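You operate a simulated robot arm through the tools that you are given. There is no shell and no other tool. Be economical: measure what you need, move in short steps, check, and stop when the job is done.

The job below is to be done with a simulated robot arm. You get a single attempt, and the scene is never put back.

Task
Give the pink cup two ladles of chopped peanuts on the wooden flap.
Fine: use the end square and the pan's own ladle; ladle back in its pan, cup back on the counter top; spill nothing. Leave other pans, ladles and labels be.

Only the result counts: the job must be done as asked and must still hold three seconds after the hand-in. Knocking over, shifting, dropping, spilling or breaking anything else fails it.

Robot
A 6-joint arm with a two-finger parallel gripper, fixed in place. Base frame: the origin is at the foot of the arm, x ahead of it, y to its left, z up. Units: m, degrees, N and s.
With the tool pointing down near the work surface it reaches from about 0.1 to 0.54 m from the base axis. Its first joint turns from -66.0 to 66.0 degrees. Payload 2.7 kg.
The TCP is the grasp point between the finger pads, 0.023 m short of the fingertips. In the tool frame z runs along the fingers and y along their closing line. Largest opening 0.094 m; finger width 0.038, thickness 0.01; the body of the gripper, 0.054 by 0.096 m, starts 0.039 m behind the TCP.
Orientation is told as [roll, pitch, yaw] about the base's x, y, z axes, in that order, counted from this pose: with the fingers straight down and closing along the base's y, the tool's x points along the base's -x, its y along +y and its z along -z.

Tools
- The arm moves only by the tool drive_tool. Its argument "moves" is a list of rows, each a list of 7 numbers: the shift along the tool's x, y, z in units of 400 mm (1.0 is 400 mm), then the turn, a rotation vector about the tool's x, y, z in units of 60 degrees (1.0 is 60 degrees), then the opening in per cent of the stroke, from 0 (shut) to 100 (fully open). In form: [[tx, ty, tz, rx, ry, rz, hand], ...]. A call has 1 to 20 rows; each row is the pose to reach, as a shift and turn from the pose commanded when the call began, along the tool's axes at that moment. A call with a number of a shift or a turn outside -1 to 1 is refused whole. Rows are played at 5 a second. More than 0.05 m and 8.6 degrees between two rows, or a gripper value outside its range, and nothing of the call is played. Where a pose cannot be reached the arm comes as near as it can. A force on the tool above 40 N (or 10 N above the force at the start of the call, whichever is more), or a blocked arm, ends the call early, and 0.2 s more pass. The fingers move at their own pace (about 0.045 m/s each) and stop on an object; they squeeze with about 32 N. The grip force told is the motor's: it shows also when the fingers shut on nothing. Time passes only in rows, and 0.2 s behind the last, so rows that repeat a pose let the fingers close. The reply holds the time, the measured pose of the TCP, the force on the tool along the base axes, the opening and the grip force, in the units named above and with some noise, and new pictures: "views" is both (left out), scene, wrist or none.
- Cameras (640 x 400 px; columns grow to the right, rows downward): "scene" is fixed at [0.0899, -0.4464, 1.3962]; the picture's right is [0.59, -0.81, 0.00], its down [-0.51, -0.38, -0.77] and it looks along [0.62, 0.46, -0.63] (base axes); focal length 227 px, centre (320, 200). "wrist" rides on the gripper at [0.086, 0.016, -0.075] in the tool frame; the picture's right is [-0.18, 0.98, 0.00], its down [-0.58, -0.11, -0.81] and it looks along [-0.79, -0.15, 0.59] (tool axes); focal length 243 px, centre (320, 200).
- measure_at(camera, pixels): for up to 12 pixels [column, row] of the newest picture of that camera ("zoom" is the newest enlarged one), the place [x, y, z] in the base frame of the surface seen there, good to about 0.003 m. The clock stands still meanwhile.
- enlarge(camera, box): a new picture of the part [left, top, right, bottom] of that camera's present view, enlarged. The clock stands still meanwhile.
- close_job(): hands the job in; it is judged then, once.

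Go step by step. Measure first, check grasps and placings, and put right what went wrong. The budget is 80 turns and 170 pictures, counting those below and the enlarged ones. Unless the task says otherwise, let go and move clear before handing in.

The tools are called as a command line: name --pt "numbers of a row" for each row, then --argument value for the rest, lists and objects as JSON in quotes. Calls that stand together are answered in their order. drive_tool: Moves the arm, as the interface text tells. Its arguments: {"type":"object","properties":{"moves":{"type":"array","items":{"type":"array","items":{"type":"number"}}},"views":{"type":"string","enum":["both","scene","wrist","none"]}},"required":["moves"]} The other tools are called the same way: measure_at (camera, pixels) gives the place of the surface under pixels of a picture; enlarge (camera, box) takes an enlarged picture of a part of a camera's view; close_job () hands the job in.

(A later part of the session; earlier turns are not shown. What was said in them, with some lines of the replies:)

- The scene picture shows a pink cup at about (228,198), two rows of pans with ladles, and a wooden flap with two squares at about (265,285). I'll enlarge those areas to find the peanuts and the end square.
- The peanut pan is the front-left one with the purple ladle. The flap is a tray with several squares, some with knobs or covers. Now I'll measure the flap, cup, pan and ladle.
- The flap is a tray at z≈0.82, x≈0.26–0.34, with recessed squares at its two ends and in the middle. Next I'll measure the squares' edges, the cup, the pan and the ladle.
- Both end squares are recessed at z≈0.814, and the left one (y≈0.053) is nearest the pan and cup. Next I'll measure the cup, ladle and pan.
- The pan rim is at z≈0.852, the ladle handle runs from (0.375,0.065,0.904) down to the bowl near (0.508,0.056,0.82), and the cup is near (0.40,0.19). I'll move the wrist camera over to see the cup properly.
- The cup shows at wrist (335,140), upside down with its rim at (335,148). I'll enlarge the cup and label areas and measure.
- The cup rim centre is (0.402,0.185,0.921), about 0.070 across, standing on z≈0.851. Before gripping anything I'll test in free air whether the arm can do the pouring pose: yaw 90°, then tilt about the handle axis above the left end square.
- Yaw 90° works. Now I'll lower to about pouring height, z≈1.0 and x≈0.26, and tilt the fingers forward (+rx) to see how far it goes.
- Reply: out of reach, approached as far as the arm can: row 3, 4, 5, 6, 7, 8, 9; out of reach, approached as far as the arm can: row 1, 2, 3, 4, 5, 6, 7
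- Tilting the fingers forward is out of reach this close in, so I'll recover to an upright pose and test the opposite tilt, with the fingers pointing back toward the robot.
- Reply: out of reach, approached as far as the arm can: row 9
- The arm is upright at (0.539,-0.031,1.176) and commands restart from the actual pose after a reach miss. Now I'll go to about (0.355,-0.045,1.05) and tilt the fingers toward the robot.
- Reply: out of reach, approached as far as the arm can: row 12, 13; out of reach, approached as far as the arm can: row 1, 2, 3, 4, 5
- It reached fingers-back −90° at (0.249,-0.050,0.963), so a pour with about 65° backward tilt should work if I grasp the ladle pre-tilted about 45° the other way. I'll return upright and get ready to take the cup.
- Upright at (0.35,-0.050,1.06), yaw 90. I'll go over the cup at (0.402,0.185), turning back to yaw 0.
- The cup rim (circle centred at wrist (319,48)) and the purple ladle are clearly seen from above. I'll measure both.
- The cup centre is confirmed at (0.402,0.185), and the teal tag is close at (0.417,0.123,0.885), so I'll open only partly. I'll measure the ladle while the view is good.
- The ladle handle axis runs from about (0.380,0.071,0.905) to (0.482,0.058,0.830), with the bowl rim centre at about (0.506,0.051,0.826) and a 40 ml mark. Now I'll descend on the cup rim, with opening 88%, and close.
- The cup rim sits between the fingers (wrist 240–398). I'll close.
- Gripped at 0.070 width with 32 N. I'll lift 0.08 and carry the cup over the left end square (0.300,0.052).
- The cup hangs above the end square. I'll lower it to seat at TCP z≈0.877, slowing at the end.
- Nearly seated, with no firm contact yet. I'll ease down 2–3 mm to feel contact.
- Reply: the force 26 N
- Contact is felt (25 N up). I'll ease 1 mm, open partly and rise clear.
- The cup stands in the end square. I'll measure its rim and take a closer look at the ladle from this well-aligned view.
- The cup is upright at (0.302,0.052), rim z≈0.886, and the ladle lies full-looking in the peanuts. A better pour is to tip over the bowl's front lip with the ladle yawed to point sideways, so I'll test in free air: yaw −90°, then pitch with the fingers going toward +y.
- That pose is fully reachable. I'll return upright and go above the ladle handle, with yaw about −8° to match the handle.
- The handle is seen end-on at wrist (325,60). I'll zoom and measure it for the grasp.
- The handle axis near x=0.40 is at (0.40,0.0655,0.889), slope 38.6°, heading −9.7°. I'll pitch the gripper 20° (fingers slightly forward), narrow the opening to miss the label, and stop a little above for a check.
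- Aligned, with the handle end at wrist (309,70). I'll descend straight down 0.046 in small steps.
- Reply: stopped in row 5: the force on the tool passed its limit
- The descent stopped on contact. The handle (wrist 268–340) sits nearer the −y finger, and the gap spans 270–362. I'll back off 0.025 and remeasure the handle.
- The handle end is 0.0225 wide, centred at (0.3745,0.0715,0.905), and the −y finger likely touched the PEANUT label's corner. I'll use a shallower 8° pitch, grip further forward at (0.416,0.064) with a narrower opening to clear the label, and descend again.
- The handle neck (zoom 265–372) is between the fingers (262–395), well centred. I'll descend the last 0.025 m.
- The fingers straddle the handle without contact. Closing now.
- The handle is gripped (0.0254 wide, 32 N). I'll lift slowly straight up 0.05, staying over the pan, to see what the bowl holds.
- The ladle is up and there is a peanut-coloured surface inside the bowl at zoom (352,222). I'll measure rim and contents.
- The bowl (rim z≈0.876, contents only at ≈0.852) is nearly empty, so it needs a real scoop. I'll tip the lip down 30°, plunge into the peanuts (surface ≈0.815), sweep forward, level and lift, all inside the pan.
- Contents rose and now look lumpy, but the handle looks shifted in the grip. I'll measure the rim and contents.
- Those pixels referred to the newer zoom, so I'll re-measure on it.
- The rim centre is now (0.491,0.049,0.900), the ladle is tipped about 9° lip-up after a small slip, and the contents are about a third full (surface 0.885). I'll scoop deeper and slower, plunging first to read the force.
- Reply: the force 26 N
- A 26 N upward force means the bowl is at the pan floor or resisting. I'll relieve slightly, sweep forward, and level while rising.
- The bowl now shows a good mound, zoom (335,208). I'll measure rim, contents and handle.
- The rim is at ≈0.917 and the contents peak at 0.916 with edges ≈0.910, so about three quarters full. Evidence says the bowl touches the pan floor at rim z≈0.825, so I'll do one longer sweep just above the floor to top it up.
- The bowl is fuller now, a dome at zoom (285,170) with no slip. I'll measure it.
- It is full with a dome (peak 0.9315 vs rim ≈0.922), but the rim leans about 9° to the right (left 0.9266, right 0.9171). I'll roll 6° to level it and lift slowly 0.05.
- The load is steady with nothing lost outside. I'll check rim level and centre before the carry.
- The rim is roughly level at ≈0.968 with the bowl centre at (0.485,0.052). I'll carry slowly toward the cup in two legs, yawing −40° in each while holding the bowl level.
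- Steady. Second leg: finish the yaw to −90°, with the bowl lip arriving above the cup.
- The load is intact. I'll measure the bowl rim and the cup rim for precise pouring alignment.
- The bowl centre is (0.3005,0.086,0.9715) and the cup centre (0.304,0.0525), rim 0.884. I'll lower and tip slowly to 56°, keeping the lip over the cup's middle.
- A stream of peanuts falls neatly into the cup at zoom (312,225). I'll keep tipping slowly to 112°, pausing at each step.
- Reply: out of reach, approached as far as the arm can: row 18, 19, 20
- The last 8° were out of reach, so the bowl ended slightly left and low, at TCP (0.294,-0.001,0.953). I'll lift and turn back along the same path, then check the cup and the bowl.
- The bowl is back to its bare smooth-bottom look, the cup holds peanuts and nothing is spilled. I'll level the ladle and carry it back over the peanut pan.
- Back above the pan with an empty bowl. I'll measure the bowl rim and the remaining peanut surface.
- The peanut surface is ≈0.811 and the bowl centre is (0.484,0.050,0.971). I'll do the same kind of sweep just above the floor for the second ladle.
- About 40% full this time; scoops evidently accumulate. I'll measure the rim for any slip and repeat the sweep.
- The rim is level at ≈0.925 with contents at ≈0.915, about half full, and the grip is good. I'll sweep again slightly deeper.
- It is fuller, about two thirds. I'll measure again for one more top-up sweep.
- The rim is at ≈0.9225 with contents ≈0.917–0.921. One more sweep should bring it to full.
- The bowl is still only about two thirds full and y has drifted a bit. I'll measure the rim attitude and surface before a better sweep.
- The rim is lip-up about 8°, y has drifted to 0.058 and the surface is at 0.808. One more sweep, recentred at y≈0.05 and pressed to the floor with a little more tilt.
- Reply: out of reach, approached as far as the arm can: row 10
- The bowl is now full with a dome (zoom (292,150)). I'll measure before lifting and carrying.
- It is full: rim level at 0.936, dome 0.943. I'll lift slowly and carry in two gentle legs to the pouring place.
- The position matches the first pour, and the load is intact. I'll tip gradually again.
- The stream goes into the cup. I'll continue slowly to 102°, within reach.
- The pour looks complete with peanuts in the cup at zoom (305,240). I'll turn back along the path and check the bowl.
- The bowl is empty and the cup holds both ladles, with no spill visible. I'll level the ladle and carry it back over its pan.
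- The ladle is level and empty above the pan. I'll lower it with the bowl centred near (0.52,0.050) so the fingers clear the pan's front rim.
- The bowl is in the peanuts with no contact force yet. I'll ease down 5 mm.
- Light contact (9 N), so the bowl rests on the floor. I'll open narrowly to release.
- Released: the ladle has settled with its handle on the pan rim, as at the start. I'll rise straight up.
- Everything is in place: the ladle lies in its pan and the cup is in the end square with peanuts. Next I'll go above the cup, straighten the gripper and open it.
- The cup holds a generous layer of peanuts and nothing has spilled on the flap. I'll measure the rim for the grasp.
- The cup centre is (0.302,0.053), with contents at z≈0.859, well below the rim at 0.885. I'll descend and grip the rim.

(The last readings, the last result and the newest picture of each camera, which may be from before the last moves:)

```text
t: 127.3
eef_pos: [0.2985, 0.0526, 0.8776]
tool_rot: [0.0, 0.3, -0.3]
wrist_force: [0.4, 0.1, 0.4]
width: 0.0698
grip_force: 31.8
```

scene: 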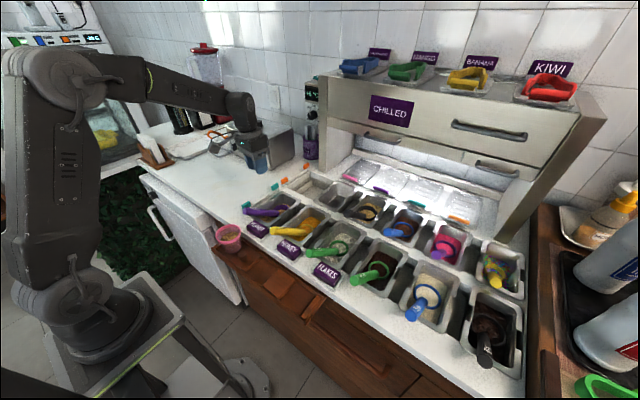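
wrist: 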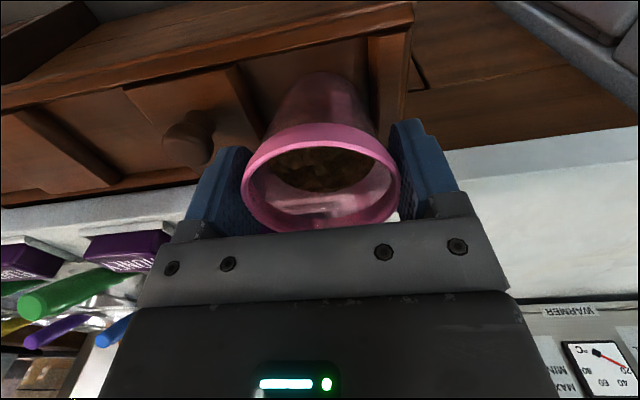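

Gripped at 0.070. I'll lift gently and carry the cup back to its counter spot, going sideways first to stay clear of the ladle.

drive_tool --pt "0 0 -0.02 0 0 0 60" --pt "0 0 -0.06 0 0 0 60" --pt "0 0 -0.12 0 0 0 60" --pt "0 0 -0.18 0 0 0 60" --pt "0 0.02 -0.22 0 0 0 60" --pt "-0.01 0.08 -0.24 0 0 0 60" --pt "-0.03 0.16 -0.24 0 0 0 60" --pt "-0.07 0.24 -0.24 0 0 0 60" --pt "-0.13 0.3 -0.24 0 0 0 60" --pt "-0.19 0.325 -0.24 0 0 0 60" --pt "-0.235 0.333 -0.24 0 0 0 60" --pt "-0.25 0.333 -0.24 0 0 0 60" --pt "-0.25 0.333 -0.24 0 0 0 60" --views "both"

```text
t: 130.1
eef_pos: [0.3998, 0.1857, 0.9708]
tool_rot: [0.0, 0.4, -0.2]
wrist_force: [0.0, 0.7, -1.0]
width: 0.0698
grip_force: 32.0
```

scene: 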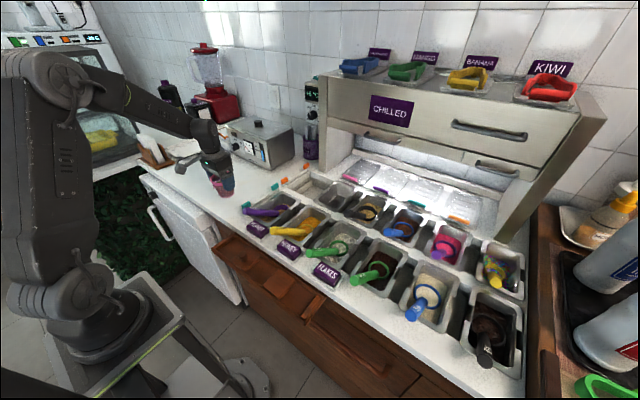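
wrist: 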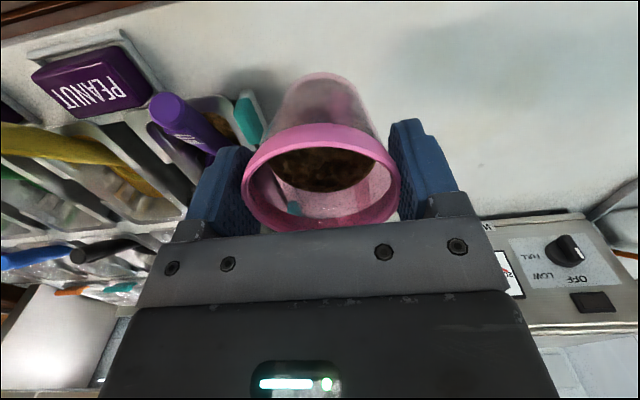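

The cup is above its old spot. I'll lower it to just above the counter.

drive_tool --pt "0 0.005 0.05 0 0 0 60" --pt "0 0.01 0.1 0 0 0 60" --pt "0 0.01 0.125 0 0 0 60" --pt "0 0.01 0.136 0 0 0 60" --pt "0 0.01 0.14 0 0 0 60" --pt "0 0.01 0.14 0 0 0 60" --views "none"

drive_tool --pt "0 0 0.002 0 0 0 60" --pt "0 0 0.004 0 0 0 60" --pt "0 0 0.004 0 0 0 60" --views "wrist"

```text
t: 131.5
eef_pos: [0.3995, 0.1906, 0.9172]
tool_rot: [-0.1, 0.3, -0.2]
wrist_force: [0.2, 0.5, -0.2]
width: 0.0698
grip_force: 31.3
```

```text
t: 132.3
eef_pos: [0.399, 0.1901, 0.9169]
tool_rot: [0.0, 0.4, -0.2]
wrist_force: [0.1, -1.5, 0.0]
width: 0.0698
grip_force: 31.8
```

wrist: 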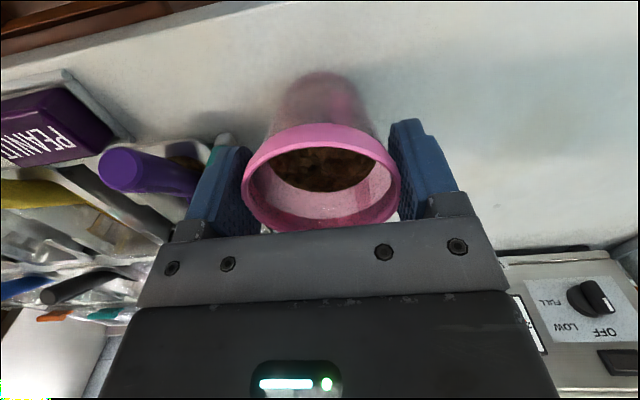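

No contact yet; I'll ease down about 2 mm more.

drive_tool --pt "0 0 0.003 0 0 0 60" --pt "0 0 0.006 0 0 0 60" --pt "0 0 0.006 0 0 0 60" --views "none"

```text
t: 133.1
eef_pos: [0.3997, 0.1905, 0.9134]
tool_rot: [0.1, 0.3, -0.3]
wrist_force: [-0.3, -0.7, -0.1]
width: 0.0698
grip_force: 32.1
5 turns are left
```

Still no contact and few turns remain, so I'll lower 1.5 mm more, open, and rise clear in one go.

drive_tool --pt "0 0 0.002 0 0 0 60" --pt "0 0 0.004 0 0 0 60" --pt "0 0 0.004 0 0 0 70" --pt "0 0 0.004 0 0 0 80" --pt "0 0 0.004 0 0 0 88" --pt "0 0 0.004 0 0 0 88" --pt "0 0 0.004 0 0 0 88" --pt "0 0 -0.04 0 0 0 88" --pt "0 0 -0.12 0 0 0 88" --pt "0 0 -0.22 0 0 0 88" --pt "0 0 -0.32 0 0 0 88" --pt "0 0 -0.42 0 0 0 88" --pt "0 0 -0.42 0 0 0 88" --views "both"

enlarge --camera "scene" --box '[200, 165, 320, 255]'

```text
t: 135.9
eef_pos: [0.4008, 0.1918, 1.0808]
tool_rot: [0.0, 0.5, -0.1]
wrist_force: [-0.3, -0.6, -0.2]
width: 0.0828
grip_force: 0.2
```

scene: 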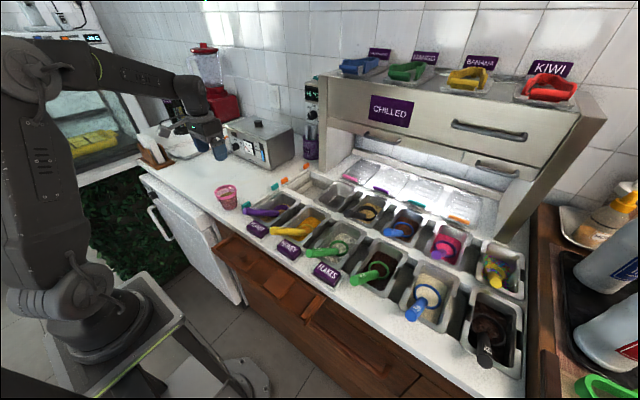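
wrist: 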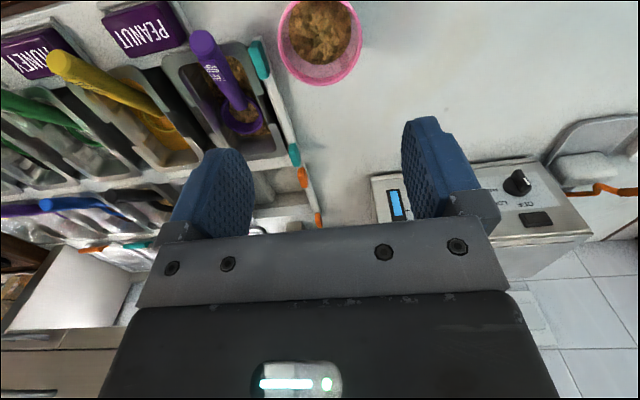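

```text
4.44 times, centred on (260, 210) of scene
4 turns are left
```

zoom: 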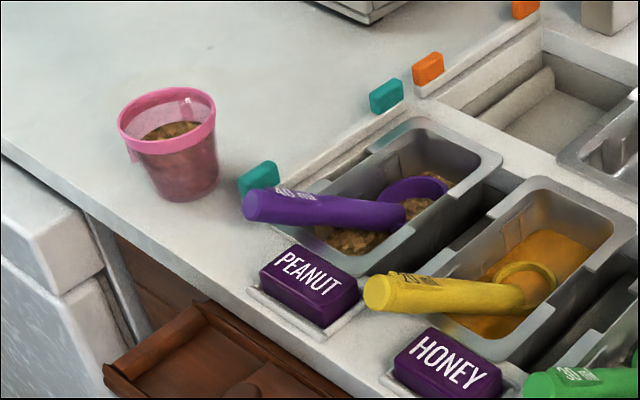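

The cup stands upright on the counter with its peanuts (zoom (170,145)), the ladle is in its pan, the flap and counter look clean, and the arm is clear. I'm handing in.

close_job

```text
The job is handed in.
```

The pink cup got two ladles of chopped peanuts on the flap's left end square. It is back on the counter, the ladle is back in its pan, and I saw no spills.

- **Amounts:** both ladles were filled to a dome with the pan's own 40 ml ladle. Each took several scoops because the peanut layer was shallow.
- **Which end square:** the flap has an open square at each end. I used the left one, nearest the pan and cup.
- **Possible label contact:** on my first reach for the ladle, a finger stopped on something, most likely the corner of the PEANUT label. The label looks in place in the later pictures, but I did not measure it again.
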